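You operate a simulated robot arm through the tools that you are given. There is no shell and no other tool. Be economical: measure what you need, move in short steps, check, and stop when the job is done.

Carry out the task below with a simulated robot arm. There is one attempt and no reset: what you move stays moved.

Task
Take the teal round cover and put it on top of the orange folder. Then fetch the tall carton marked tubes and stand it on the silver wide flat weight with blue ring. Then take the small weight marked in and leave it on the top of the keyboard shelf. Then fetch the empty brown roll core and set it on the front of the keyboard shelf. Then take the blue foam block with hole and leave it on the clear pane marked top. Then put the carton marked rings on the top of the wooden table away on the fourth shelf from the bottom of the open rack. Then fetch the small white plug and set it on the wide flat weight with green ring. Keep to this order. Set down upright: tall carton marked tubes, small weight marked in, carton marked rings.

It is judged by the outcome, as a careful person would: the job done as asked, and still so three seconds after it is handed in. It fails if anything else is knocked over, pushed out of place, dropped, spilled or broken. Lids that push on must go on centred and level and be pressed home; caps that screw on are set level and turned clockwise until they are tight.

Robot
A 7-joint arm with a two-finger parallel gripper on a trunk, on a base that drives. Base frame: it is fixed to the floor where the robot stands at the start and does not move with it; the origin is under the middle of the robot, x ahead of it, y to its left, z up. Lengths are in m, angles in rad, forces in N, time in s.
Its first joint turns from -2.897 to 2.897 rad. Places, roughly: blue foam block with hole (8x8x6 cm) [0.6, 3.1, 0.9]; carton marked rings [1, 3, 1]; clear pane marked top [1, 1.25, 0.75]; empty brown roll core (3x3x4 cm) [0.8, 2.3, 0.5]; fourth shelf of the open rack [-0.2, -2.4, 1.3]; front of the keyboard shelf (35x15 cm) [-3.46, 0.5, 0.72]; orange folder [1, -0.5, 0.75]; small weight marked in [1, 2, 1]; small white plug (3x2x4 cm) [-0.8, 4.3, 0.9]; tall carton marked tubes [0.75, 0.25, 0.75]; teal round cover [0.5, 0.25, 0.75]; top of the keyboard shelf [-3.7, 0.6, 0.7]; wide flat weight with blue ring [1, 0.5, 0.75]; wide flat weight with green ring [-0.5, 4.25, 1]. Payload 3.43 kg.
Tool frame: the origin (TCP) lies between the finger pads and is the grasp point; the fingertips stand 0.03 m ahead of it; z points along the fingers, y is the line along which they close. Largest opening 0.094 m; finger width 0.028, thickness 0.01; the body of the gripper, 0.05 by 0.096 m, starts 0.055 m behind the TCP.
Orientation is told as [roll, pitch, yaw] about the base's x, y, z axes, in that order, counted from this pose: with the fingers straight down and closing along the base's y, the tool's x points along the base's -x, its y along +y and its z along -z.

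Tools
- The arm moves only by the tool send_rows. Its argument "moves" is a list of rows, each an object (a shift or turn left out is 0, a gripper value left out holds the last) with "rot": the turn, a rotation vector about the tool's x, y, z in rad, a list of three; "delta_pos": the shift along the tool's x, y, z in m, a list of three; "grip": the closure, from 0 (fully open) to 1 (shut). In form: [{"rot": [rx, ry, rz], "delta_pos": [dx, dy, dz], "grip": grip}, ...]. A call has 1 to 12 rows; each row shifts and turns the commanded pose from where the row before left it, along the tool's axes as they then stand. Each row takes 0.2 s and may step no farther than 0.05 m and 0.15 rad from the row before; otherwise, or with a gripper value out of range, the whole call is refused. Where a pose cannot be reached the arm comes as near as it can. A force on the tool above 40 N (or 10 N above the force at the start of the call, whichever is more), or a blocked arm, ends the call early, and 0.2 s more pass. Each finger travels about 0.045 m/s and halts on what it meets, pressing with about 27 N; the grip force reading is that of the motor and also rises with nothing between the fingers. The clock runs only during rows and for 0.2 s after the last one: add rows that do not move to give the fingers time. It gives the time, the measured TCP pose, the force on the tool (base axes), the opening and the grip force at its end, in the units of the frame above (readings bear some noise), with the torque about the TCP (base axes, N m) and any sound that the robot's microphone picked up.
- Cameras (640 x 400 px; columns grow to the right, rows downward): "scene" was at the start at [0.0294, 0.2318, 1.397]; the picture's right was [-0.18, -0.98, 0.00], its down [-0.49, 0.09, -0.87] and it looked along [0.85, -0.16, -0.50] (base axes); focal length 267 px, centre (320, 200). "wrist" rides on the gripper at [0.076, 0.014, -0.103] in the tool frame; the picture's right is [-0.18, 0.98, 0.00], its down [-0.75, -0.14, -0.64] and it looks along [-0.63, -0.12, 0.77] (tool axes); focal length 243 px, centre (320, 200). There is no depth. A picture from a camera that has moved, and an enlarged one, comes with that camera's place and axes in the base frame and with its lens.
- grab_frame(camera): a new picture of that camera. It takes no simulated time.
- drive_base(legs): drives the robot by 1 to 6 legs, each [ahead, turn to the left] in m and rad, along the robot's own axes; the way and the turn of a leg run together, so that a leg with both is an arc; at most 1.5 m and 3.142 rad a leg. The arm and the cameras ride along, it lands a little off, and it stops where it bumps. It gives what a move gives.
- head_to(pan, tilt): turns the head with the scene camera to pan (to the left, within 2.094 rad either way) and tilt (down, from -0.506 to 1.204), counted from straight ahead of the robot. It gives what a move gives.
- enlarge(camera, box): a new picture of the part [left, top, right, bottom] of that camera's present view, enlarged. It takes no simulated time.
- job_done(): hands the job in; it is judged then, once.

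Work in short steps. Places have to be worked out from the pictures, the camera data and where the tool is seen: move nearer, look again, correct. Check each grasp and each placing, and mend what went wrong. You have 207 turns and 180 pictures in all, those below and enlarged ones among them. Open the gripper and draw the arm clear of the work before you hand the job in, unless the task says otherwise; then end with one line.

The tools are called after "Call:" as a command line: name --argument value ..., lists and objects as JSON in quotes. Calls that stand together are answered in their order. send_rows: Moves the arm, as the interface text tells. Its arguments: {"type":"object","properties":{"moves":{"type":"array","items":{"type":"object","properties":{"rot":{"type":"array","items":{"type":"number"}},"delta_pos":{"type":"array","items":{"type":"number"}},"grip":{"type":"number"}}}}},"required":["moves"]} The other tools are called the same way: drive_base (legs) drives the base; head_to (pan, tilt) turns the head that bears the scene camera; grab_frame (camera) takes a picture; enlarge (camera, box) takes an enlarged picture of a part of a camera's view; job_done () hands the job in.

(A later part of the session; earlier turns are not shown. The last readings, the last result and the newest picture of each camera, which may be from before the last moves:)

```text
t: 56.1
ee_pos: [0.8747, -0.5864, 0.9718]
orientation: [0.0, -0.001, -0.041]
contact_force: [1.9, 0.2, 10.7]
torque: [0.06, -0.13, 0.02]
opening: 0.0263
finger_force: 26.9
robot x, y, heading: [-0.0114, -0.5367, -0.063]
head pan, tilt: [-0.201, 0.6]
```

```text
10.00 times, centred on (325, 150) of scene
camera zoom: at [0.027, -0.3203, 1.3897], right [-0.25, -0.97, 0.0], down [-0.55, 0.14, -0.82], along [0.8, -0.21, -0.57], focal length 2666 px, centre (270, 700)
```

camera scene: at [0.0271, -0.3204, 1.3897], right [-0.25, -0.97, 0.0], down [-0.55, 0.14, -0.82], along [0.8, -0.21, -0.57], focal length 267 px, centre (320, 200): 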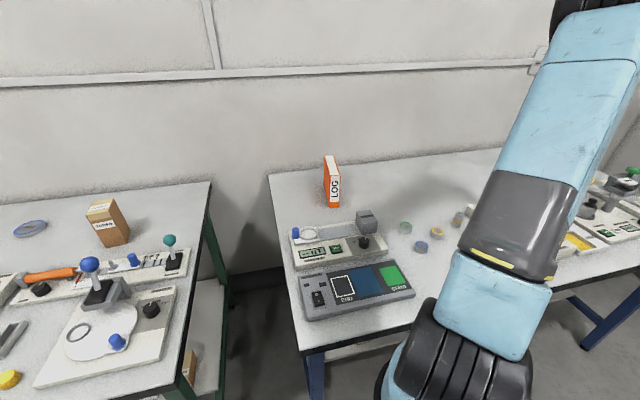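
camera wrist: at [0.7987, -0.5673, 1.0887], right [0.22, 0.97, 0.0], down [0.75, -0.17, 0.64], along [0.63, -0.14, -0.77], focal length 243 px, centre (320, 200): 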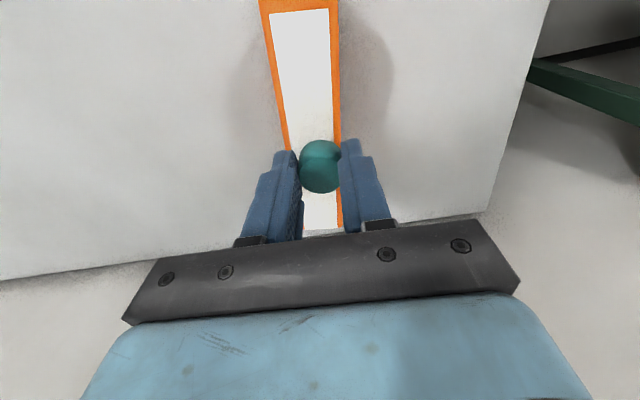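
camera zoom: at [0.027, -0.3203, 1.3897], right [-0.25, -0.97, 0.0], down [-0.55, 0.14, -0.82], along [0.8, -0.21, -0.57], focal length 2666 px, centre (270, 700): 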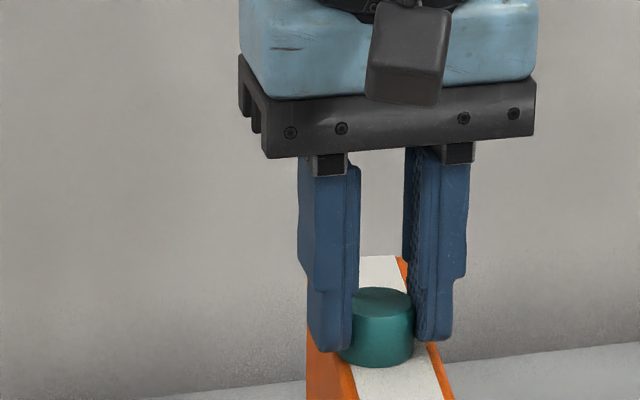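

Contact felt. I release gently, wait, and rise.

Call:
send_rows --moves '[{"grip": 0.65}, {"grip": 0.5}, {}, {"delta_pos": [0, 0, -0.02]}, {"delta_pos": [0, 0, -0.04]}, {"delta_pos": [0, 0, -0.045]}, {"delta_pos": [0, 0, -0.045]}, {}]'

Call:
enlarge --camera "scene" --box '[290, 110, 370, 210]'

```text
t: 57.9
ee_pos: [0.8733, -0.585, 1.1191]
orientation: [0.001, -0.001, -0.04]
contact_force: [0.3, 0.6, -0.5]
torque: [0.03, -0.02, 0.01]
opening: 0.0468
finger_force: 0.1
robot x, y, heading: [-0.0108, -0.5326, -0.062]
head pan, tilt: [-0.201, 0.6]
```

```text
4.00 times, centred on (330, 160) of scene
camera zoom: at [0.0274, -0.3204, 1.3897], right [-0.25, -0.97, 0.0], down [-0.55, 0.14, -0.82], along [0.8, -0.21, -0.57], focal length 1067 px, centre (280, 360)
```

zoom: 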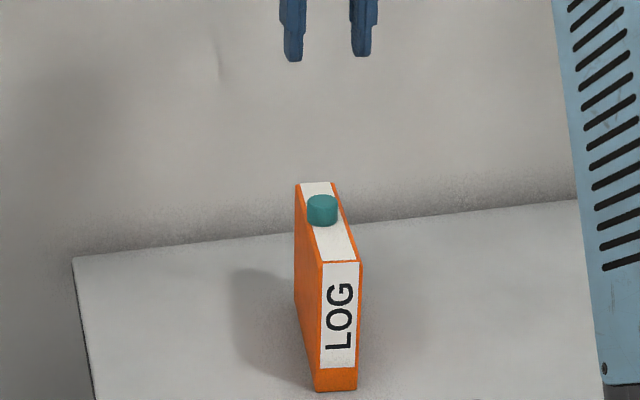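

The cover stands on the folder. Now I raise and tuck the arm, then back away.

Call:
send_rows --moves '[{"delta_pos": [0.03, 0, -0.035], "grip": 0}, {"delta_pos": [0.03, 0, -0.035]}, {"delta_pos": [0.03, 0, -0.035]}, {"delta_pos": [0.03, 0, -0.035]}, {"delta_pos": [0.048, 0, 0]}, {"delta_pos": [0.048, 0, 0]}, {"delta_pos": [0.048, 0, 0]}, {"delta_pos": [0.048, 0, 0]}, {"delta_pos": [0.048, 0, 0]}, {"delta_pos": [0.048, 0, 0]}]'

Call:
drive_base --legs '[[-0.3, 0], [0, 0.5], [0, 0.5], [0, 0.6]]'

```text
t: 60.1
ee_pos: [0.4673, -0.5737, 1.2585]
orientation: [0.0, 0.0, -0.039]
contact_force: [0.5, 0.3, -0.4]
torque: [-0.01, 0.08, 0.0]
opening: 0.0939
finger_force: 0.2
robot x, y, heading: [-0.0153, -0.535, -0.055]
head pan, tilt: [-0.201, 0.6]
```

```text
t: 66.5
ee_pos: [-0.1688, -0.0581, 1.2587]
orientation: [-0.001, 0.001, 1.305]
contact_force: [0.4, 0.0, -1.0]
torque: [-0.02, 0.04, 0.0]
opening: 0.0941
finger_force: 0.1
robot x, y, heading: [-0.2488, -0.5389, 1.322]
head pan, tilt: [-0.201, 0.6]
stopped in leg 4: the robot was blocked; the commanded pose is now the measured one
```

Tucked, turning works better. I finish the turn, drive to y≈0.3, and turn back to face the first table.

Call:
drive_base --legs '[[0, 0.25], [0.84, 0], [0, -0.5], [0, -0.5], [0, -0.55]]'

```text
t: 76.6
ee_pos: [0.2287, 0.493, 1.261]
orientation: [-0.003, 0.003, 0.206]
contact_force: [-0.8, 1.1, -0.3]
torque: [-0.07, 0.01, 0.04]
opening: 0.0939
finger_force: 0.1
robot x, y, heading: [-0.2544, 0.4078, 0.182]
head pan, tilt: [-0.201, 0.6]
stopped in leg 5: the robot was blocked; the commanded pose is now the measured one
```

Call:
drive_base --legs '[[0, -0.24], [0.24, 0]]'

Call:
head_to --pan -0.1 --tilt 0.5

Call:
grab_frame --camera "scene"

```text
t: 79.2
ee_pos: [0.4721, 0.364, 1.2591]
orientation: [0.0, 0.001, -0.036]
contact_force: [0.0, 0.4, 0.6]
torque: [0.03, 0.0, -0.01]
opening: 0.0942
finger_force: 0.1
robot x, y, heading: [-0.0151, 0.4007, -0.057]
head pan, tilt: [-0.201, 0.6]
```

```text
t: 79.9
ee_pos: [0.4703, 0.3628, 1.2602]
orientation: [0.0, 0.003, -0.036]
contact_force: [0.6, 0.4, 0.1]
torque: [0.03, 0.0, 0.01]
opening: 0.0941
finger_force: 0.0
robot x, y, heading: [-0.0171, 0.4028, -0.061]
head pan, tilt: [-0.099, 0.499]
```

```text
139 pictures are left
camera scene: at [0.0263, 0.6245, 1.3987], right [-0.15, -0.99, 0.0], down [-0.47, 0.07, -0.88], along [0.87, -0.14, -0.48], focal length 267 px, centre (320, 200)
```

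scene: 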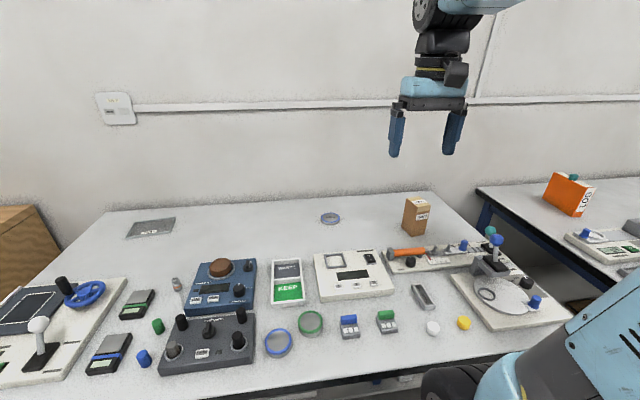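

Call:
enlarge --camera "scene" --box '[300, 180, 460, 280]'

```text
4.00 times, centred on (380, 230) of scene
camera zoom: at [0.0263, 0.6245, 1.3987], right [-0.15, -0.99, 0.0], down [-0.47, 0.07, -0.88], along [0.87, -0.14, -0.48], focal length 1067 px, centre (80, 80)
```

zoom: 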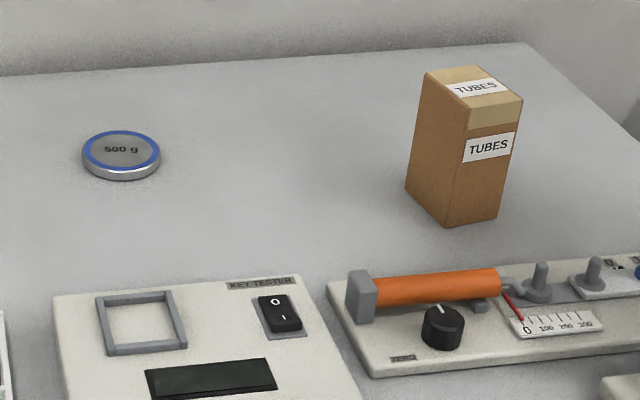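

Carton ≈ (0.80, 0.136), about 5.3 cm wide, top ≈ 0.928; 500 g weight ≈ (0.93, 0.436), top ≈ 0.813. I move above the carton and look at its orientation.

Call:
send_rows --moves '[{"delta_pos": [-0.036, -0.027, 0.01]}, {"delta_pos": [-0.036, -0.027, 0.01]}, {"delta_pos": [-0.036, -0.027, 0.01]}, {"delta_pos": [-0.036, -0.027, 0.01]}, {"delta_pos": [-0.036, -0.027, 0.01]}, {"delta_pos": [-0.036, -0.027, 0.01]}, {"delta_pos": [-0.036, -0.027, 0.01]}, {"delta_pos": [-0.036, -0.027, 0.01]}, {"delta_pos": [0, 0, 0.02]}, {}]'

Call:
grab_frame --camera "wrist"

```text
t: 82.1
ee_pos: [0.7497, 0.1389, 1.1622]
orientation: [0.001, 0.0, -0.038]
contact_force: [-0.1, -0.5, 0.5]
torque: [0.0, -0.03, -0.01]
opening: 0.0942
finger_force: 0.1
robot x, y, heading: [-0.0192, 0.3958, -0.061]
head pan, tilt: [-0.099, 0.499]
```

```text
137 pictures are left
camera wrist: at [0.6744, 0.1552, 1.2651], right [0.22, 0.98, 0.0], down [0.75, -0.17, 0.64], along [0.62, -0.14, -0.77], focal length 243 px, centre (320, 200)
```

wrist: 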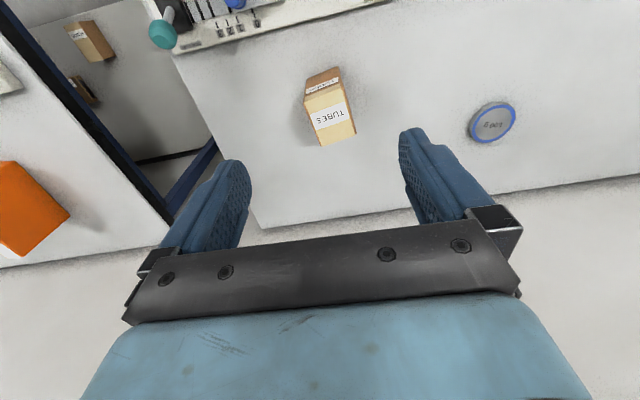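

Call:
enlarge --camera "wrist" --box '[270, 50, 390, 170]'

```text
3.33 times, centred on (330, 110) of wrist
camera zoom: at [0.6744, 0.1552, 1.2651], right [0.22, 0.98, 0.0], down [0.75, -0.17, 0.64], along [0.62, -0.14, -0.77], focal length 809 px, centre (287, 500)
```

zoom: 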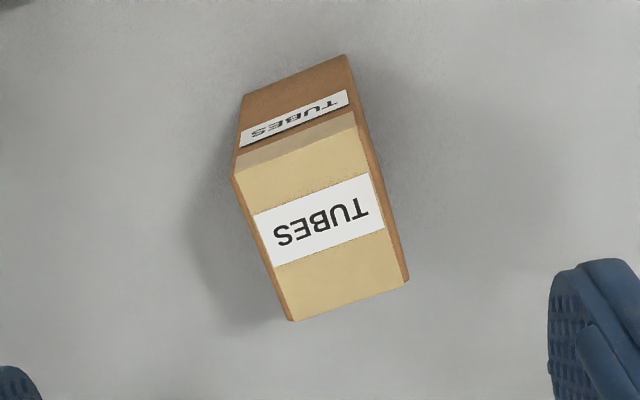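

Carton top centre (0.804, 0.141), turned ≈ +0.15 rad, 5.4×7 cm. I align the yaw and move over it, stopping above for a check.

Call:
send_rows --moves '[{"rot": [0, 0, -0.095]}, {"rot": [0, 0, -0.095]}, {"delta_pos": [-0.0275, -0.0028, 0.03]}, {"delta_pos": [-0.0275, -0.0028, 0.03]}, {"delta_pos": [0, 0, 0.045]}, {"delta_pos": [0, 0, 0.045]}, {"delta_pos": [0, 0, 0.03]}, {}, {}]'

Call:
grab_frame --camera "wrist"

Call:
enlarge --camera "scene" --box '[340, 140, 500, 260]'

```text
t: 84.1
ee_pos: [0.8046, 0.1366, 0.9783]
orientation: [0.0, 0.003, 0.152]
contact_force: [1.1, 0.1, 0.7]
torque: [0.02, -0.01, 0.01]
opening: 0.0941
finger_force: 0.1
robot x, y, heading: [-0.0149, 0.3975, -0.051]
head pan, tilt: [-0.099, 0.499]
```

```text
135 pictures are left
camera wrist: at [0.7265, 0.1394, 1.0811], right [0.03, 1.0, 0.0], down [0.77, -0.02, 0.64], along [0.64, -0.02, -0.77], focal length 243 px, centre (320, 200)
```

wrist: 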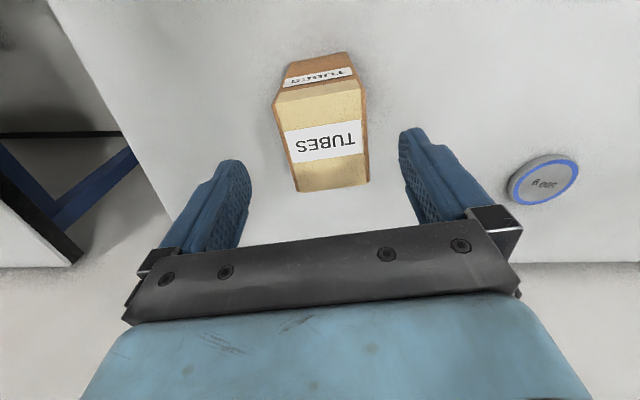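

```text
3.33 times, centred on (420, 200) of scene
camera zoom: at [0.0269, 0.6244, 1.3988], right [-0.15, -0.99, 0.0], down [-0.47, 0.07, -0.88], along [0.87, -0.14, -0.48], focal length 889 px, centre (-13, 200)
```

zoom: 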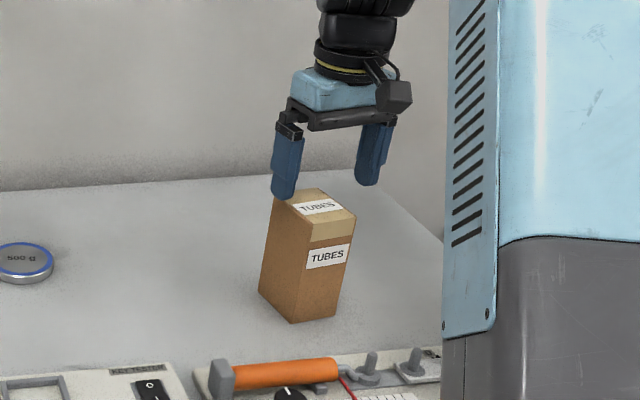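

Yaw matches; I shift 4.5 mm left and lower around the carton's upper part, then close.

Call:
send_rows --moves '[{"delta_pos": [-0.0015, 0.0045, 0]}, {"delta_pos": [0, 0, 0.03]}, {"delta_pos": [0, 0, 0.03]}, {"delta_pos": [0, 0, 0.022]}, {}, {"grip": 0.4}, {}, {"grip": 0.6}, {}, {}]'

Call:
grab_frame --camera "wrist"

```text
t: 86.3
ee_pos: [0.8062, 0.1415, 0.8978]
orientation: [0.0, 0.002, 0.153]
contact_force: [-0.2, -1.3, 0.9]
torque: [-0.03, 0.0, 0.0]
opening: 0.0619
finger_force: 27.2
robot x, y, heading: [-0.0168, 0.4011, -0.055]
head pan, tilt: [-0.099, 0.499]
```

```text
133 pictures are left
camera wrist: at [0.7281, 0.1443, 1.0007], right [0.03, 1.0, 0.0], down [0.77, -0.02, 0.64], along [0.64, -0.02, -0.77], focal length 243 px, centre (320, 200)
```

wrist: 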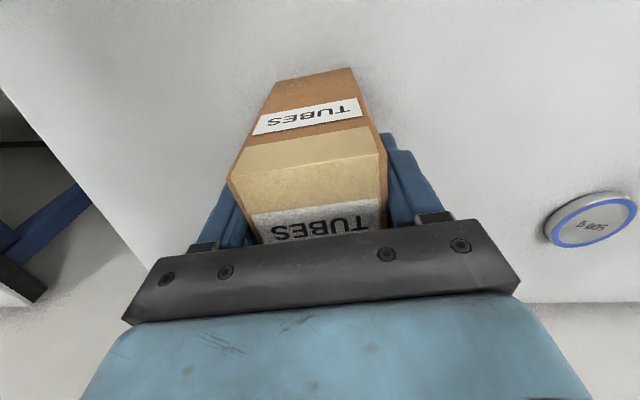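

Gripped (6.2 cm). I lift and carry it above the 500 g weight at ≈ (0.925, 0.436).

Call:
send_rows --moves '[{"delta_pos": [0, 0, -0.02]}, {"delta_pos": [0, 0, -0.04]}, {"delta_pos": [0, 0, -0.04]}, {"delta_pos": [-0.0232, 0.039, 0]}, {"delta_pos": [-0.0232, 0.039, 0]}, {"delta_pos": [-0.0232, 0.039, 0]}, {"delta_pos": [-0.0232, 0.039, 0]}, {"delta_pos": [-0.0232, 0.039, 0]}, {"delta_pos": [-0.0232, 0.039, 0]}, {"delta_pos": [-0.0232, 0.039, 0]}, {}, {}]'

Call:
grab_frame --camera "scene"

Call:
grab_frame --camera "wrist"

```text
t: 88.9
ee_pos: [0.9259, 0.44, 0.9961]
orientation: [-0.001, 0.002, 0.153]
contact_force: [0.3, -0.1, -1.5]
torque: [-0.01, 0.0, 0.01]
opening: 0.0619
finger_force: 26.9
robot x, y, heading: [-0.0144, 0.3996, -0.06]
head pan, tilt: [-0.099, 0.499]
```

```text
132 pictures are left
camera scene: at [0.0271, 0.6245, 1.3988], right [-0.15, -0.99, 0.0], down [-0.47, 0.07, -0.88], along [0.87, -0.14, -0.48], focal length 267 px, centre (320, 200)
```

scene: 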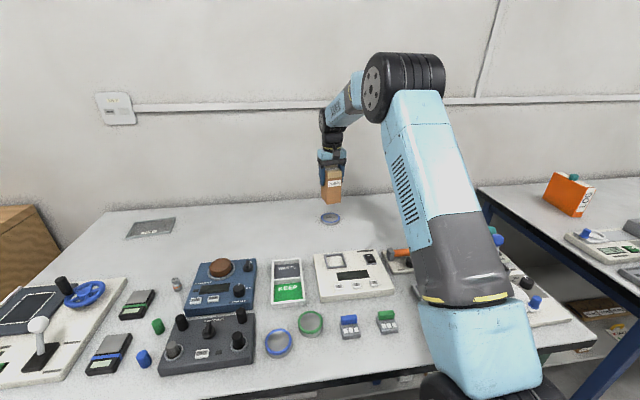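

```text
131 pictures are left
camera wrist: at [0.8477, 0.4424, 1.0989], right [0.03, 1.0, 0.0], down [0.77, -0.02, 0.64], along [0.64, -0.02, -0.77], focal length 243 px, centre (320, 200)
```

wrist: 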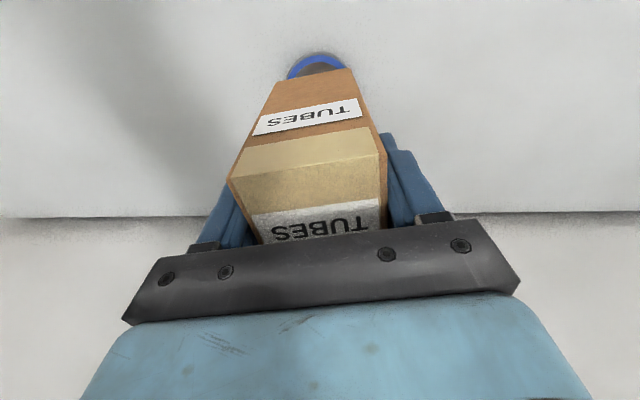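

Weight centre refined to (0.929, 0.438). Small shift, then lower to about 1 cm above and look.

Call:
send_rows --moves '[{"delta_pos": [-0.0027, -0.0025, 0.02]}, {"delta_pos": [0, 0, 0.03]}, {"delta_pos": [0, 0, 0.022]}, {}, {}]'

Call:
enlarge --camera "scene" --box '[290, 140, 380, 240]'

```text
t: 90.1
ee_pos: [0.9289, 0.4384, 0.9249]
orientation: [0.0, 0.004, 0.154]
contact_force: [-0.1, 0.4, -0.4]
torque: [-0.01, -0.01, 0.05]
opening: 0.062
finger_force: 26.6
robot x, y, heading: [-0.0168, 0.4001, -0.052]
head pan, tilt: [-0.099, 0.499]
```

```text
4.00 times, centred on (335, 190) of scene
camera zoom: at [0.0271, 0.6245, 1.3988], right [-0.15, -0.99, 0.0], down [-0.47, 0.07, -0.88], along [0.87, -0.14, -0.48], focal length 1067 px, centre (260, 240)
```

zoom: 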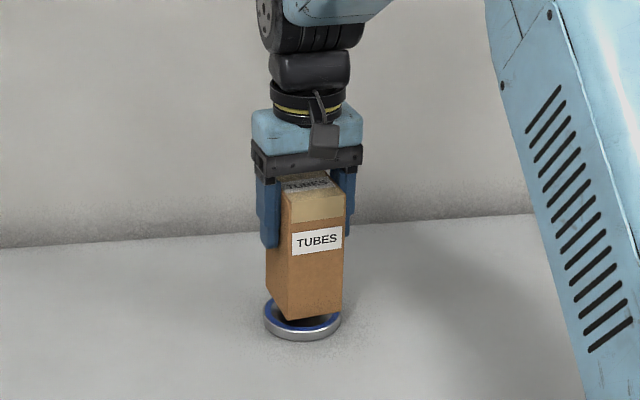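

Looks centred. I lower in 2–3 mm steps until contact.

Call:
send_rows --moves '[{"delta_pos": [0, 0, 0.004]}, {}, {"delta_pos": [0, 0, 0.003]}, {}, {"delta_pos": [0, 0, 0.002]}, {}]'

```text
t: 91.5
ee_pos: [0.9285, 0.4383, 0.9177]
orientation: [0.001, 0.0, 0.155]
contact_force: [0.0, 1.8, -1.1]
torque: [0.0, 0.01, -0.02]
opening: 0.0619
finger_force: 26.4
robot x, y, heading: [-0.0142, 0.3979, -0.056]
head pan, tilt: [-0.099, 0.499]
```

Call:
send_rows --moves '[{"delta_pos": [0, 0, 0.002]}, {}, {"delta_pos": [0, 0, 0.002]}, {}]'

Call:
enlarge --camera "scene" --box '[310, 195, 350, 235]'

```text
t: 92.5
ee_pos: [0.9291, 0.438, 0.9117]
orientation: [0.0, 0.001, 0.153]
contact_force: [0.0, -0.2, -1.7]
torque: [0.0, 0.0, -0.01]
opening: 0.0619
finger_force: 27.4
robot x, y, heading: [-0.0162, 0.4005, -0.05]
head pan, tilt: [-0.099, 0.499]
```

```text
10.00 times, centred on (330, 215) of scene
camera zoom: at [0.0271, 0.6245, 1.3988], right [-0.15, -0.99, 0.0], down [-0.47, 0.07, -0.88], along [0.87, -0.14, -0.48], focal length 2666 px, centre (220, 50)
```

zoom: 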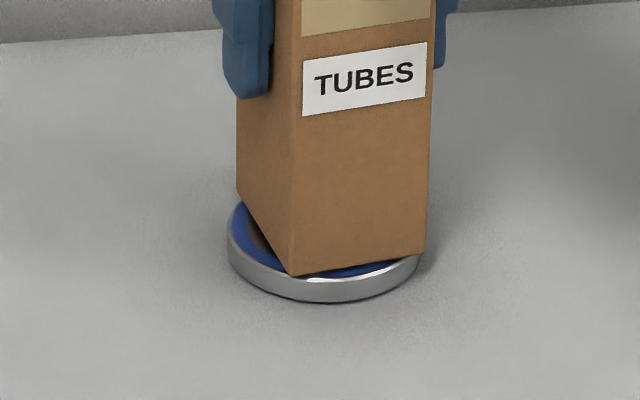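

Almost touching; still no force. I continue with 1.5 mm steps.

Call:
send_rows --moves '[{"delta_pos": [0, 0, 0.0015]}, {}, {"delta_pos": [0, 0, 0.0015]}, {}]'

```text
t: 93.5
ee_pos: [0.9284, 0.4366, 0.9106]
orientation: [0.001, 0.002, 0.152]
contact_force: [-1.9, -0.6, 6.2]
torque: [-0.07, 0.25, -0.01]
opening: 0.0621
finger_force: 26.9
robot x, y, heading: [-0.0166, 0.4023, -0.055]
head pan, tilt: [-0.099, 0.499]
```

Contact (6 N). I open the fingers and rise.

Call:
send_rows --moves '[{"grip": 0.2}, {"grip": 0.05}, {}, {"delta_pos": [0, 0, -0.02]}, {"delta_pos": [0, 0, -0.04]}, {"delta_pos": [0, 0, -0.045]}, {"delta_pos": [0, 0, -0.045]}, {}]'

Call:
enlarge --camera "scene" --box '[290, 140, 380, 240]'

```text
t: 95.3
ee_pos: [0.9294, 0.4408, 1.0613]
orientation: [0.0, 0.001, 0.155]
contact_force: [0.2, -0.3, 0.4]
torque: [0.0, 0.01, 0.01]
opening: 0.0892
finger_force: 0.1
robot x, y, heading: [-0.0175, 0.4015, -0.057]
head pan, tilt: [-0.099, 0.499]
```

```text
4.00 times, centred on (335, 190) of scene
camera zoom: at [0.0269, 0.6245, 1.3988], right [-0.15, -0.99, 0.0], down [-0.47, 0.07, -0.88], along [0.87, -0.14, -0.48], focal length 1067 px, centre (260, 240)
```

zoom: 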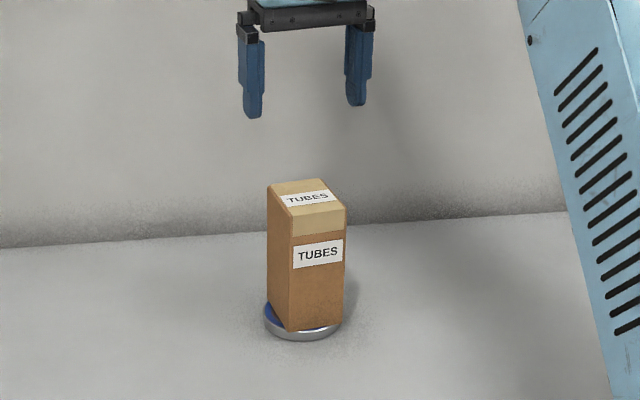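

Carton stands on the weight. I tuck the arm and drive to the wooden shelf near y≈2.

Call:
send_rows --moves '[{"delta_pos": [0.02, 0, -0.043], "grip": 0}, {"delta_pos": [0.03, 0, -0.035]}, {"delta_pos": [0.03, 0, -0.035]}, {"delta_pos": [0.03, 0, -0.035]}, {"delta_pos": [0.03, 0, -0.035]}, {"delta_pos": [0.048, 0, 0]}, {"delta_pos": [0.048, 0, 0]}, {"delta_pos": [0.048, 0, 0]}, {"delta_pos": [0.048, 0, 0]}, {"delta_pos": [0.048, 0, 0]}, {"delta_pos": [0.048, 0, 0]}, {"delta_pos": [0.048, 0, 0]}]'

Call:
drive_base --legs '[[-0.3, 0], [0, 0.5], [0, 0.5], [0, 0.6]]'

Call:
head_to --pan -0.5 --tilt 0.4

Call:
grab_frame --camera "scene"

```text
t: 97.9
ee_pos: [0.4537, 0.367, 1.242]
orientation: [0.001, 0.004, 0.152]
contact_force: [1.5, -0.9, -0.7]
torque: [-0.01, 0.08, -0.01]
opening: 0.0942
finger_force: 0.0
robot x, y, heading: [-0.0152, 0.4024, -0.057]
head pan, tilt: [-0.099, 0.499]
```

```text
t: 104.4
ee_pos: [-0.1865, 0.8724, 1.2434]
orientation: [-0.002, 0.001, 1.523]
contact_force: [1.3, 0.6, 0.0]
torque: [-0.04, 0.06, -0.03]
opening: 0.0939
finger_force: 0.1
robot x, y, heading: [-0.2526, 0.3977, 1.344]
head pan, tilt: [-0.099, 0.499]
stopped in leg 4: the robot was blocked; the commanded pose is now the measured one
```

```text
t: 105.2
ee_pos: [-0.188, 0.8724, 1.243]
orientation: [0.0, 0.002, 1.525]
contact_force: [0.0, 0.0, 0.4]
torque: [0.04, 0.01, 0.01]
opening: 0.0935
finger_force: 0.1
robot x, y, heading: [-0.2484, 0.3947, 1.344]
head pan, tilt: [-0.499, 0.4]
```

```text
127 pictures are left
camera scene: at [-0.432, 0.4634, 1.4079], right [0.75, -0.66, 0.0], down [-0.26, -0.29, -0.92], along [0.61, 0.69, -0.39], focal length 267 px, centre (320, 200)
```

scene: 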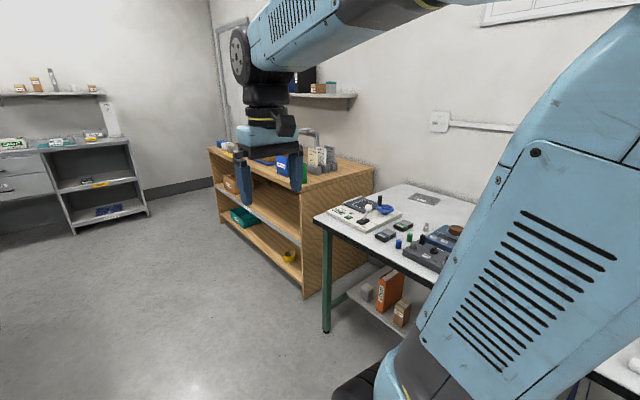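

The wooden shelf's front is at x≈0.47 starting y≈1.67. I drive along and turn to face it around y≈2.

Call:
drive_base --legs '[[0, 0.23], [1.5, 0], [0.1, 0], [0, -0.5], [0, -0.5], [0, -0.5]]'

Call:
head_to --pan 0.0 --tilt 0.4

Call:
grab_frame --camera "scene"

```text
t: 118.8
ee_pos: [0.2562, 2.1499, 1.2436]
orientation: [0.0, 0.002, 0.366]
contact_force: [0.2, 0.5, 0.0]
torque: [-0.05, -0.03, -0.03]
opening: 0.0941
finger_force: 0.1
robot x, y, heading: [-0.2213, 2.0801, 0.16]
head pan, tilt: [-0.499, 0.4]
stopped in leg 6: the robot was blocked; the commanded pose is now the measured one
```

```text
t: 119.8
ee_pos: [0.256, 2.1492, 1.2434]
orientation: [-0.001, 0.002, 0.365]
contact_force: [0.5, 0.5, -0.2]
torque: [-0.04, 0.02, 0.0]
opening: 0.0937
finger_force: 0.1
robot x, y, heading: [-0.2173, 2.0811, 0.156]
head pan, tilt: [0.0, 0.4]
```

```text
126 pictures are left
camera scene: at [-0.2232, 2.3189, 1.4079], right [0.15, -0.99, 0.0], down [-0.38, -0.06, -0.92], along [0.91, 0.14, -0.39], focal length 267 px, centre (320, 200)
```

scene: 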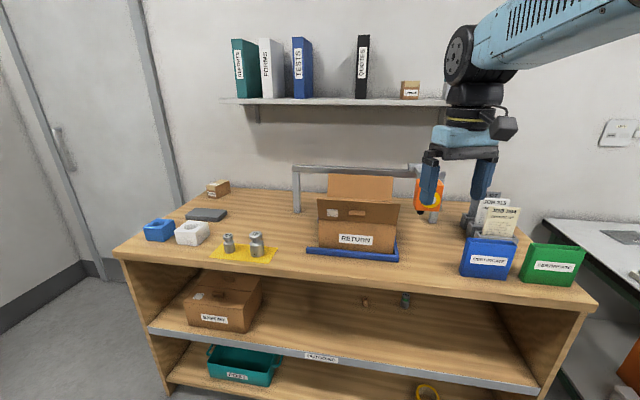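

I enlarge the shelf top to find the small weight marked "in".

Call:
enlarge --camera "scene" --box '[130, 170, 330, 290]'

Call:
enlarge --camera "scene" --box '[300, 150, 560, 310]'

```text
3.20 times, centred on (230, 230) of scene
camera zoom: at [-0.2232, 2.3189, 1.4079], right [0.15, -0.99, 0.0], down [-0.38, -0.06, -0.92], along [0.91, 0.14, -0.39], focal length 853 px, centre (608, 104)
```

zoom: 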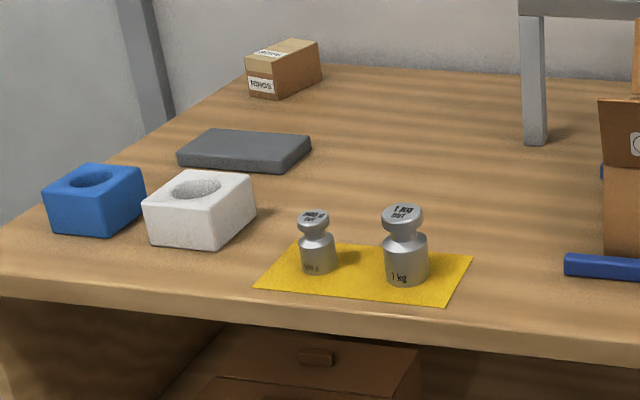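

```text
2.46 times, centred on (430, 230) of scene
camera zoom: at [-0.2232, 2.3189, 1.4079], right [0.15, -0.99, 0.0], down [-0.38, -0.06, -0.92], along [0.91, 0.14, -0.39], focal length 656 px, centre (49, 126)
```

zoom: 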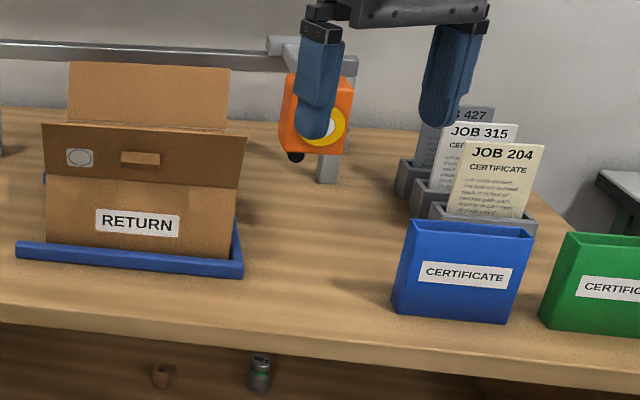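

Call:
enlarge --camera "scene" --box '[215, 225, 285, 265]'

Call:
enlarge --camera "scene" --box '[350, 280, 430, 320]'

```text
9.14 times, centred on (250, 245) of scene
camera zoom: at [-0.2232, 2.3189, 1.4079], right [0.15, -0.99, 0.0], down [-0.38, -0.06, -0.92], along [0.91, 0.14, -0.39], focal length 2438 px, centre (960, -211)
```

zoom: 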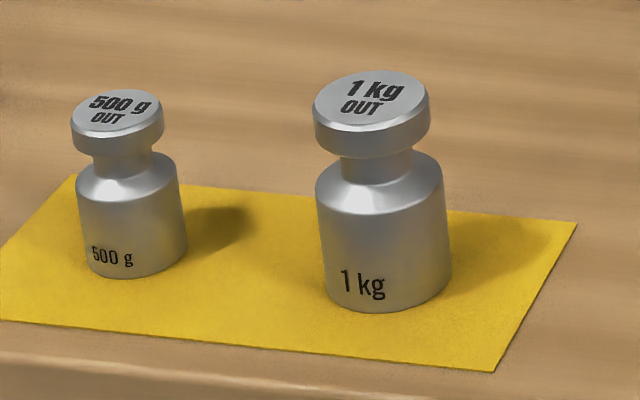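

```text
8.00 times, centred on (390, 300) of scene
camera zoom: at [-0.2232, 2.3189, 1.4079], right [0.15, -0.99, 0.0], down [-0.38, -0.06, -0.92], along [0.91, 0.14, -0.39], focal length 2133 px, centre (-240, -600)
```

zoom: 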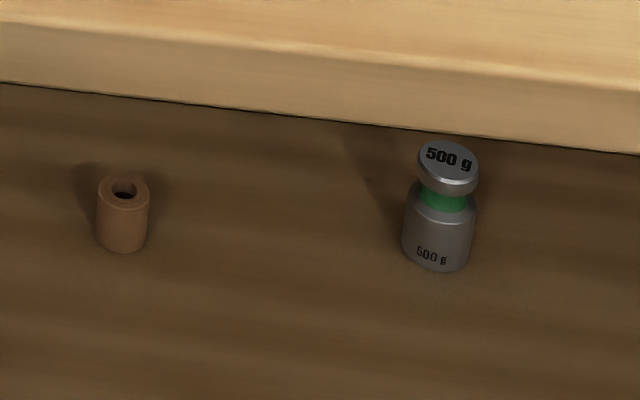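

Those are marked OUT. The IN weight may be in the RETURN box or behind; I look with the wrist camera.

Call:
grab_frame --camera "wrist"

Call:
drive_base --legs '[[0, -0.2], [0.2, 0]]'

Call:
grab_frame --camera "wrist"

Call:
grab_frame --camera "scene"

```text
121 pictures are left
camera wrist: at [0.1802, 2.1355, 1.346], right [-0.18, 0.98, 0.0], down [0.76, 0.14, 0.64], along [0.63, 0.11, -0.77], focal length 243 px, centre (320, 200)
```

wrist: 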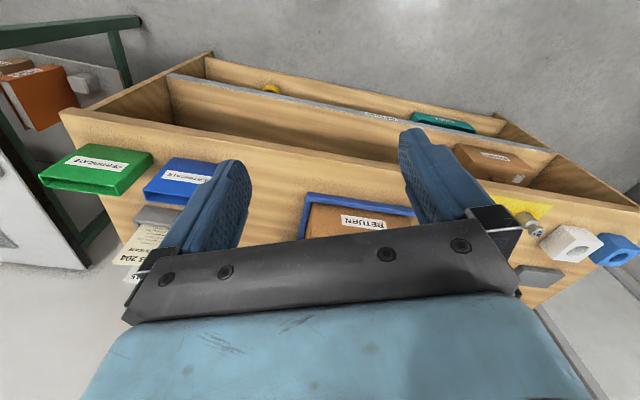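

```text
t: 122.1
ee_pos: [0.4578, 2.049, 1.244]
orientation: [0.0, 0.002, 0.172]
contact_force: [-1.1, -0.1, -0.6]
torque: [0.0, -0.03, 0.02]
opening: 0.0941
finger_force: 0.1
robot x, y, heading: [-0.0203, 2.0728, -0.034]
head pan, tilt: [0.0, 0.4]
```

```text
120 pictures are left
camera wrist: at [0.3798, 2.0501, 1.346], right [0.01, 1.0, 0.0], down [0.77, -0.01, 0.64], along [0.64, -0.01, -0.77], focal length 243 px, centre (320, 200)
```

wrist: 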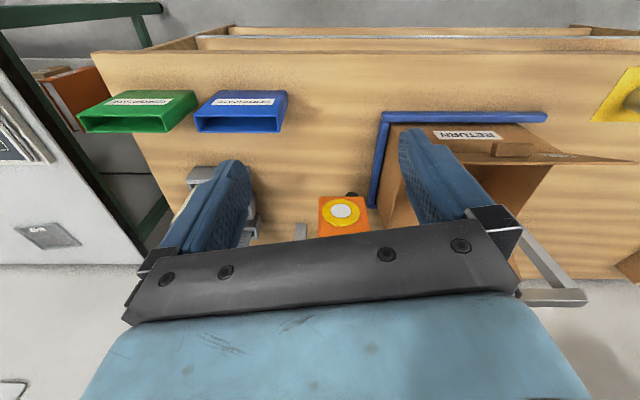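

```text
119 pictures are left
camera scene: at [0.0189, 2.3063, 1.4079], right [-0.04, -1.0, 0.0], down [-0.39, 0.01, -0.92], along [0.92, -0.04, -0.39], focal length 267 px, centre (320, 200)
```

scene: 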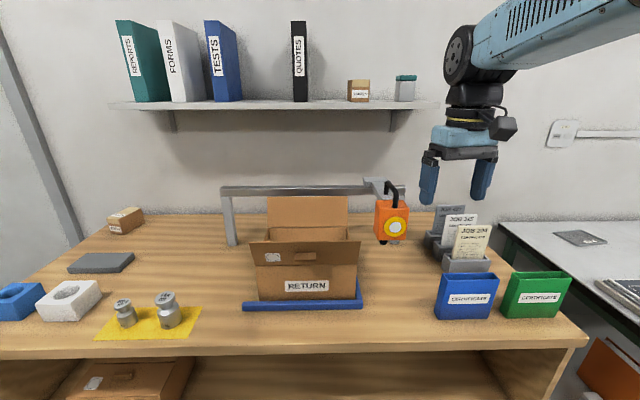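

Call:
enlarge --camera "scene" --box '[350, 160, 500, 280]'

Call:
enlarge --camera "scene" --box '[230, 170, 380, 310]'

```text
3.33 times, centred on (425, 220) of scene
camera zoom: at [0.0189, 2.3063, 1.4079], right [-0.04, -1.0, 0.0], down [-0.39, 0.01, -0.92], along [0.92, -0.04, -0.39], focal length 889 px, centre (-30, 133)
```

zoom: 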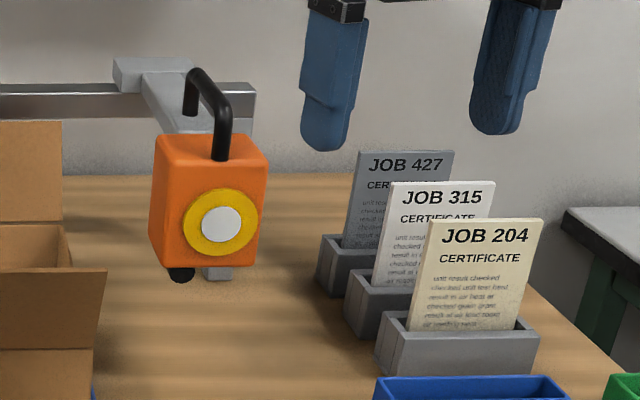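

```text
2.86 times, centred on (305, 240) of scene
camera zoom: at [0.0189, 2.3063, 1.4079], right [-0.04, -1.0, 0.0], down [-0.39, 0.01, -0.92], along [0.92, -0.04, -0.39], focal length 762 px, centre (363, 86)
```

zoom: 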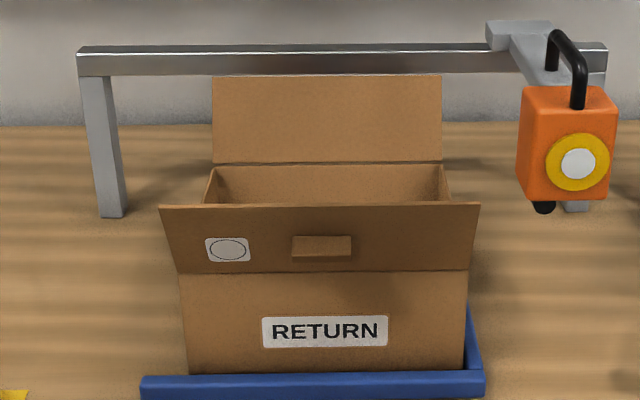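

The IN weight may be inside the RETURN box. I raise the wrist and shift left to look into it.

Call:
send_rows --moves '[{"rot": [0, 0, 0.1], "delta_pos": [0, 0.03, -0.03]}, {"rot": [0, 0, 0.07], "delta_pos": [0, 0.03, -0.03]}, {"delta_pos": [0, 0.03, -0.03]}, {"delta_pos": [0, 0.03, -0.03]}, {"delta_pos": [0, 0.045, 0]}, {"delta_pos": [0, 0.045, 0]}, {"delta_pos": [-0.045, 0, 0]}, {}]'

Call:
grab_frame --camera "wrist"

```text
t: 123.9
ee_pos: [0.4969, 2.2568, 1.3632]
orientation: [0.0, 0.001, 0.001]
contact_force: [0.5, -0.4, 0.8]
torque: [-0.02, 0.02, 0.03]
opening: 0.0941
finger_force: 0.1
robot x, y, heading: [-0.0199, 2.0707, -0.037]
head pan, tilt: [0.0, 0.4]
```

```text
116 pictures are left
camera wrist: at [0.4198, 2.2719, 1.4659], right [0.18, 0.98, 0.0], down [0.76, -0.14, 0.64], along [0.63, -0.12, -0.77], focal length 243 px, centre (320, 200)
```

wrist: 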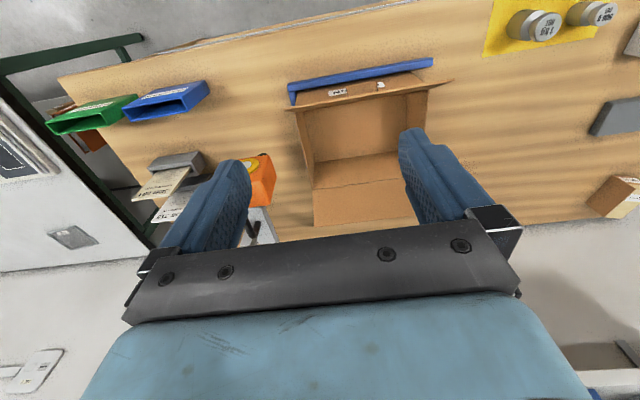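

The box seems empty apart from its near side. I move forward to see into it and behind the orange unit and stands.

Call:
send_rows --moves '[{"delta_pos": [-0.045, -0.02, 0]}, {"delta_pos": [-0.045, -0.02, 0]}, {"delta_pos": [-0.045, -0.02, 0]}, {"delta_pos": [-0.045, -0.02, 0]}, {"delta_pos": [-0.045, -0.02, 0]}, {}]'

Call:
grab_frame --camera "wrist"

```text
t: 125.3
ee_pos: [0.7207, 2.1559, 1.36]
orientation: [-0.001, 0.001, 0.0]
contact_force: [-1.0, -0.7, -0.8]
torque: [0.03, 0.02, 0.03]
opening: 0.094
finger_force: 0.0
robot x, y, heading: [-0.0215, 2.0694, -0.039]
head pan, tilt: [0.0, 0.4]
```

```text
115 pictures are left
camera wrist: at [0.6447, 2.1694, 1.4631], right [0.18, 0.98, 0.0], down [0.76, -0.14, 0.64], along [0.63, -0.12, -0.77], focal length 243 px, centre (320, 200)
```

wrist: 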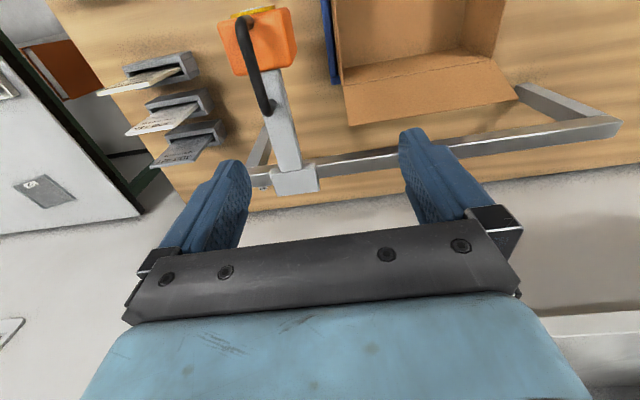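

Call:
enlarge --camera "scene" --box '[330, 60, 450, 130]'

Call:
send_rows --moves '[{"delta_pos": [0.045, 0.045, 0], "rot": [0, 0.1, 0]}, {"delta_pos": [0.01, 0.045, 0], "rot": [0, 0.14, 0]}, {"rot": [0, 0.14, 0]}, {"rot": [0, 0.14, 0]}, {}]'

Call:
grab_frame --camera "wrist"

```text
5.33 times, centred on (390, 95) of scene
camera zoom: at [0.0197, 2.3064, 1.4079], right [-0.04, -1.0, 0.0], down [-0.39, 0.01, -0.92], along [0.92, -0.04, -0.39], focal length 1422 px, centre (-53, 760)
```

zoom: 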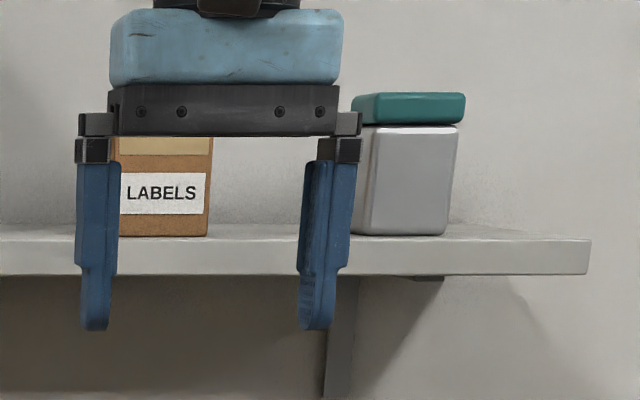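

```text
refused: row 1 steps farther than a row can; nothing moved
```

```text
113 pictures are left
camera wrist: at [0.6447, 2.1694, 1.4631], right [0.18, 0.98, 0.0], down [0.76, -0.14, 0.64], along [0.63, -0.12, -0.77], focal length 243 px, centre (320, 200)
```

wrist: 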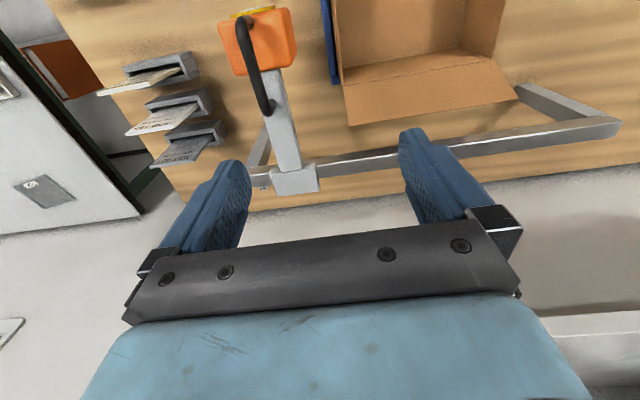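

Call:
send_rows --moves '[{"delta_pos": [0.03, 0.035, 0], "rot": [0, 0.1, 0]}, {"delta_pos": [0.01, 0.035, 0], "rot": [0, 0.14, 0]}, {"rot": [0, 0.14, 0]}, {"rot": [0, 0.14, 0]}, {}]'

Call:
grab_frame --camera "wrist"

```text
t: 126.5
ee_pos: [0.667, 2.2484, 1.3418]
orientation: [0.001, 0.382, 0.001]
contact_force: [0.2, 0.1, -0.2]
torque: [0.01, -0.02, 0.0]
opening: 0.0939
finger_force: 0.1
out of reach, approached as far as the arm can: row 3, 4
robot x, y, heading: [-0.0219, 2.0709, -0.042]
head pan, tilt: [0.0, 0.4]
```

```text
112 pictures are left
camera wrist: at [0.6349, 2.2628, 1.4652], right [0.17, 0.98, -0.07], down [0.94, -0.14, 0.31], along [0.3, -0.12, -0.95], focal length 243 px, centre (320, 200)
```

wrist: 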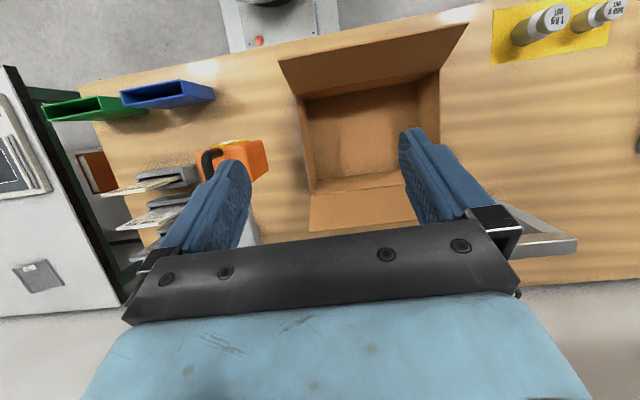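

The box is empty. The green-necked 500 g weight on the middle shelf at ≈ (0.76, 2.08, 0.5) may be the "IN" one; I restore the wrist, back off and look at it under the top.

Call:
send_rows --moves '[{"delta_pos": [0.03, 0, 0], "rot": [0, -0.12, 0]}, {"delta_pos": [0.04, 0, 0], "rot": [0, -0.13, 0]}, {"delta_pos": [0.045, 0, 0], "rot": [0, -0.13, 0]}, {"delta_pos": [0.045, 0, 0]}, {"delta_pos": [0.045, 0, 0]}, {}]'

Call:
drive_base --legs '[[-0.5, 0]]'

Call:
head_to --pan -0.1 --tilt 0.5

Call:
grab_frame --camera "scene"

```text
t: 127.9
ee_pos: [0.4638, 2.2513, 1.3704]
orientation: [-0.001, 0.003, 0.003]
contact_force: [0.1, 0.3, -0.9]
torque: [0.0, -0.02, -0.01]
opening: 0.0939
finger_force: 0.0
robot x, y, heading: [-0.0237, 2.0708, -0.041]
head pan, tilt: [0.0, 0.4]
```

```text
t: 131.0
ee_pos: [-0.0446, 2.2677, 1.3687]
orientation: [0.0, 0.003, -0.01]
contact_force: [-0.7, -0.7, 0.1]
torque: [0.01, 0.01, -0.01]
opening: 0.094
finger_force: 0.1
robot x, y, heading: [-0.5309, 2.0916, -0.048]
head pan, tilt: [0.0, 0.4]
```

```text
t: 131.6
ee_pos: [-0.0465, 2.2678, 1.3704]
orientation: [-0.001, 0.001, -0.009]
contact_force: [0.5, 0.1, -0.1]
torque: [0.04, 0.02, 0.0]
opening: 0.0939
finger_force: 0.1
robot x, y, heading: [-0.5355, 2.0938, -0.047]
head pan, tilt: [-0.099, 0.499]
```

```text
111 pictures are left
camera scene: at [-0.493, 2.3189, 1.3988], right [-0.15, -0.99, 0.0], down [-0.47, 0.07, -0.88], along [0.87, -0.13, -0.48], focal length 267 px, centre (320, 200)
```

scene: 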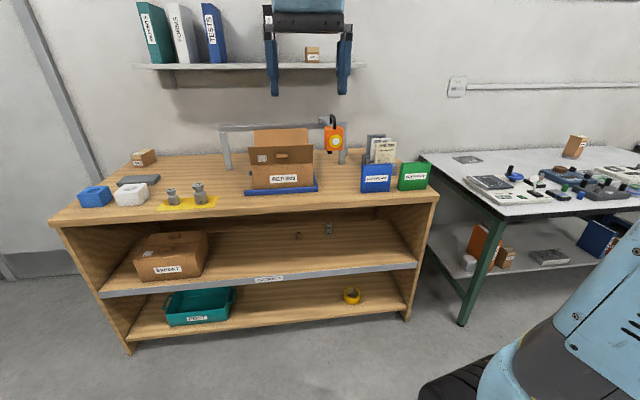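

Call:
enlarge --camera "scene" --box '[310, 215, 350, 245]'

Call:
enlarge --camera "scene" --box '[200, 210, 430, 310]'

```text
13.33 times, centred on (330, 230) of scene
camera zoom: at [-0.493, 2.3189, 1.3988], right [-0.15, -0.99, 0.0], down [-0.47, 0.07, -0.88], along [0.87, -0.13, -0.48], focal length 3555 px, centre (187, -200)
```

zoom: 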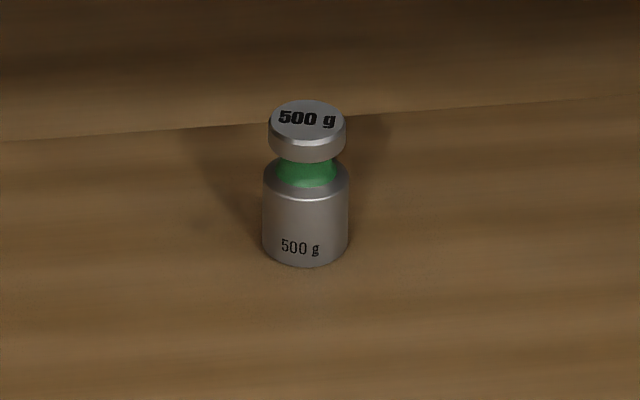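

```text
2.78 times, centred on (315, 260) of scene
camera zoom: at [-0.493, 2.3189, 1.3988], right [-0.15, -0.99, 0.0], down [-0.47, 0.07, -0.88], along [0.87, -0.13, -0.48], focal length 742 px, centre (334, 33)
```

zoom: 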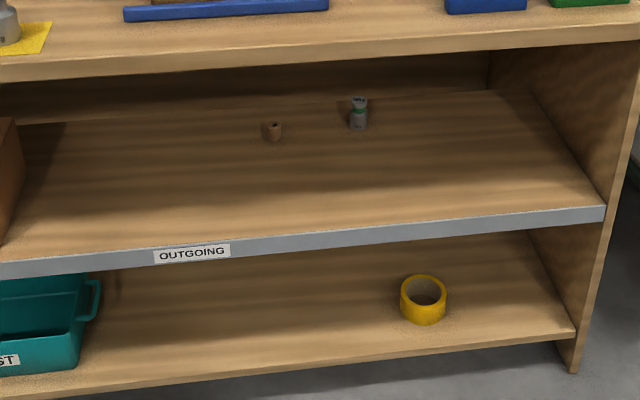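

That one bears no IN mark. I check the left end of the first table and the orange hanger and trays close-up from here.

Call:
enlarge --camera "scene" --box '[430, 130, 640, 280]'

Call:
enlarge --camera "scene" --box '[300, 100, 440, 200]'

```text
2.67 times, centred on (535, 205) of scene
camera zoom: at [-0.493, 2.3189, 1.3988], right [-0.15, -0.99, 0.0], down [-0.47, 0.07, -0.88], along [0.87, -0.13, -0.48], focal length 711 px, centre (-253, 187)
```

zoom: 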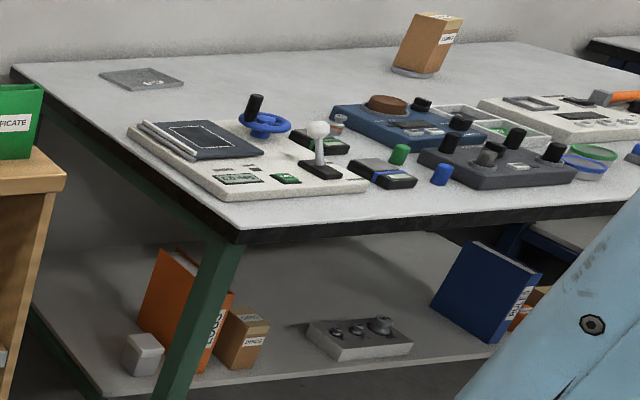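

```text
4.00 times, centred on (370, 150) of scene
camera zoom: at [-0.493, 2.3189, 1.3988], right [-0.15, -0.99, 0.0], down [-0.47, 0.07, -0.88], along [0.87, -0.13, -0.48], focal length 1067 px, centre (120, 400)
```

zoom: 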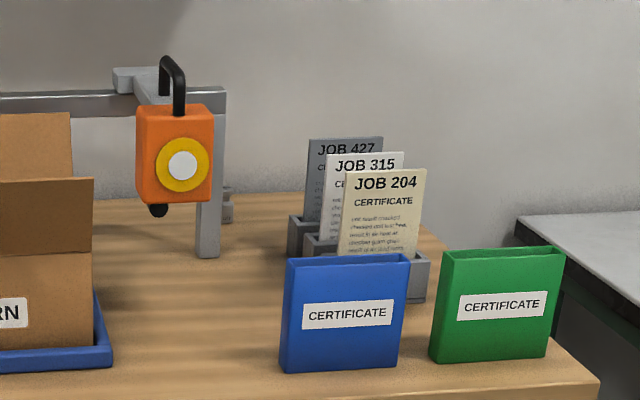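

There is a weight behind the gantry leg at about (1.0, 1.93). I move closer and a bit to the right for a clear view of it.

Call:
drive_base --legs '[[0.27, -0.6], [0.27, 0.65]]'

Call:
head_to --pan -0.1 --tilt 0.4

Call:
grab_frame --camera "scene"

```text
t: 135.8
ee_pos: [0.4368, 2.1405, 1.3698]
orientation: [-0.002, 0.002, 0.071]
contact_force: [-0.1, 0.3, 0.8]
torque: [-0.04, -0.04, 0.02]
opening: 0.0941
finger_force: 0.1
robot x, y, heading: [-0.038, 1.9084, 0.028]
head pan, tilt: [-0.099, 0.499]
```

```text
t: 136.5
ee_pos: [0.4361, 2.139, 1.3709]
orientation: [-0.001, 0.001, 0.07]
contact_force: [0.3, 0.0, -1.2]
torque: [-0.04, 0.0, 0.0]
opening: 0.0939
finger_force: 0.1
robot x, y, heading: [-0.0377, 1.9037, 0.022]
head pan, tilt: [-0.099, 0.4]
```

```text
106 pictures are left
camera scene: at [-0.0093, 2.1366, 1.4079], right [-0.08, -1.0, 0.0], down [-0.39, 0.03, -0.92], along [0.92, -0.07, -0.39], focal length 267 px, centre (320, 200)
```

scene: 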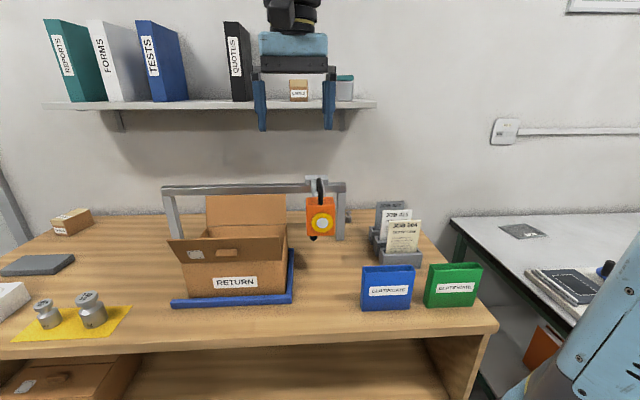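

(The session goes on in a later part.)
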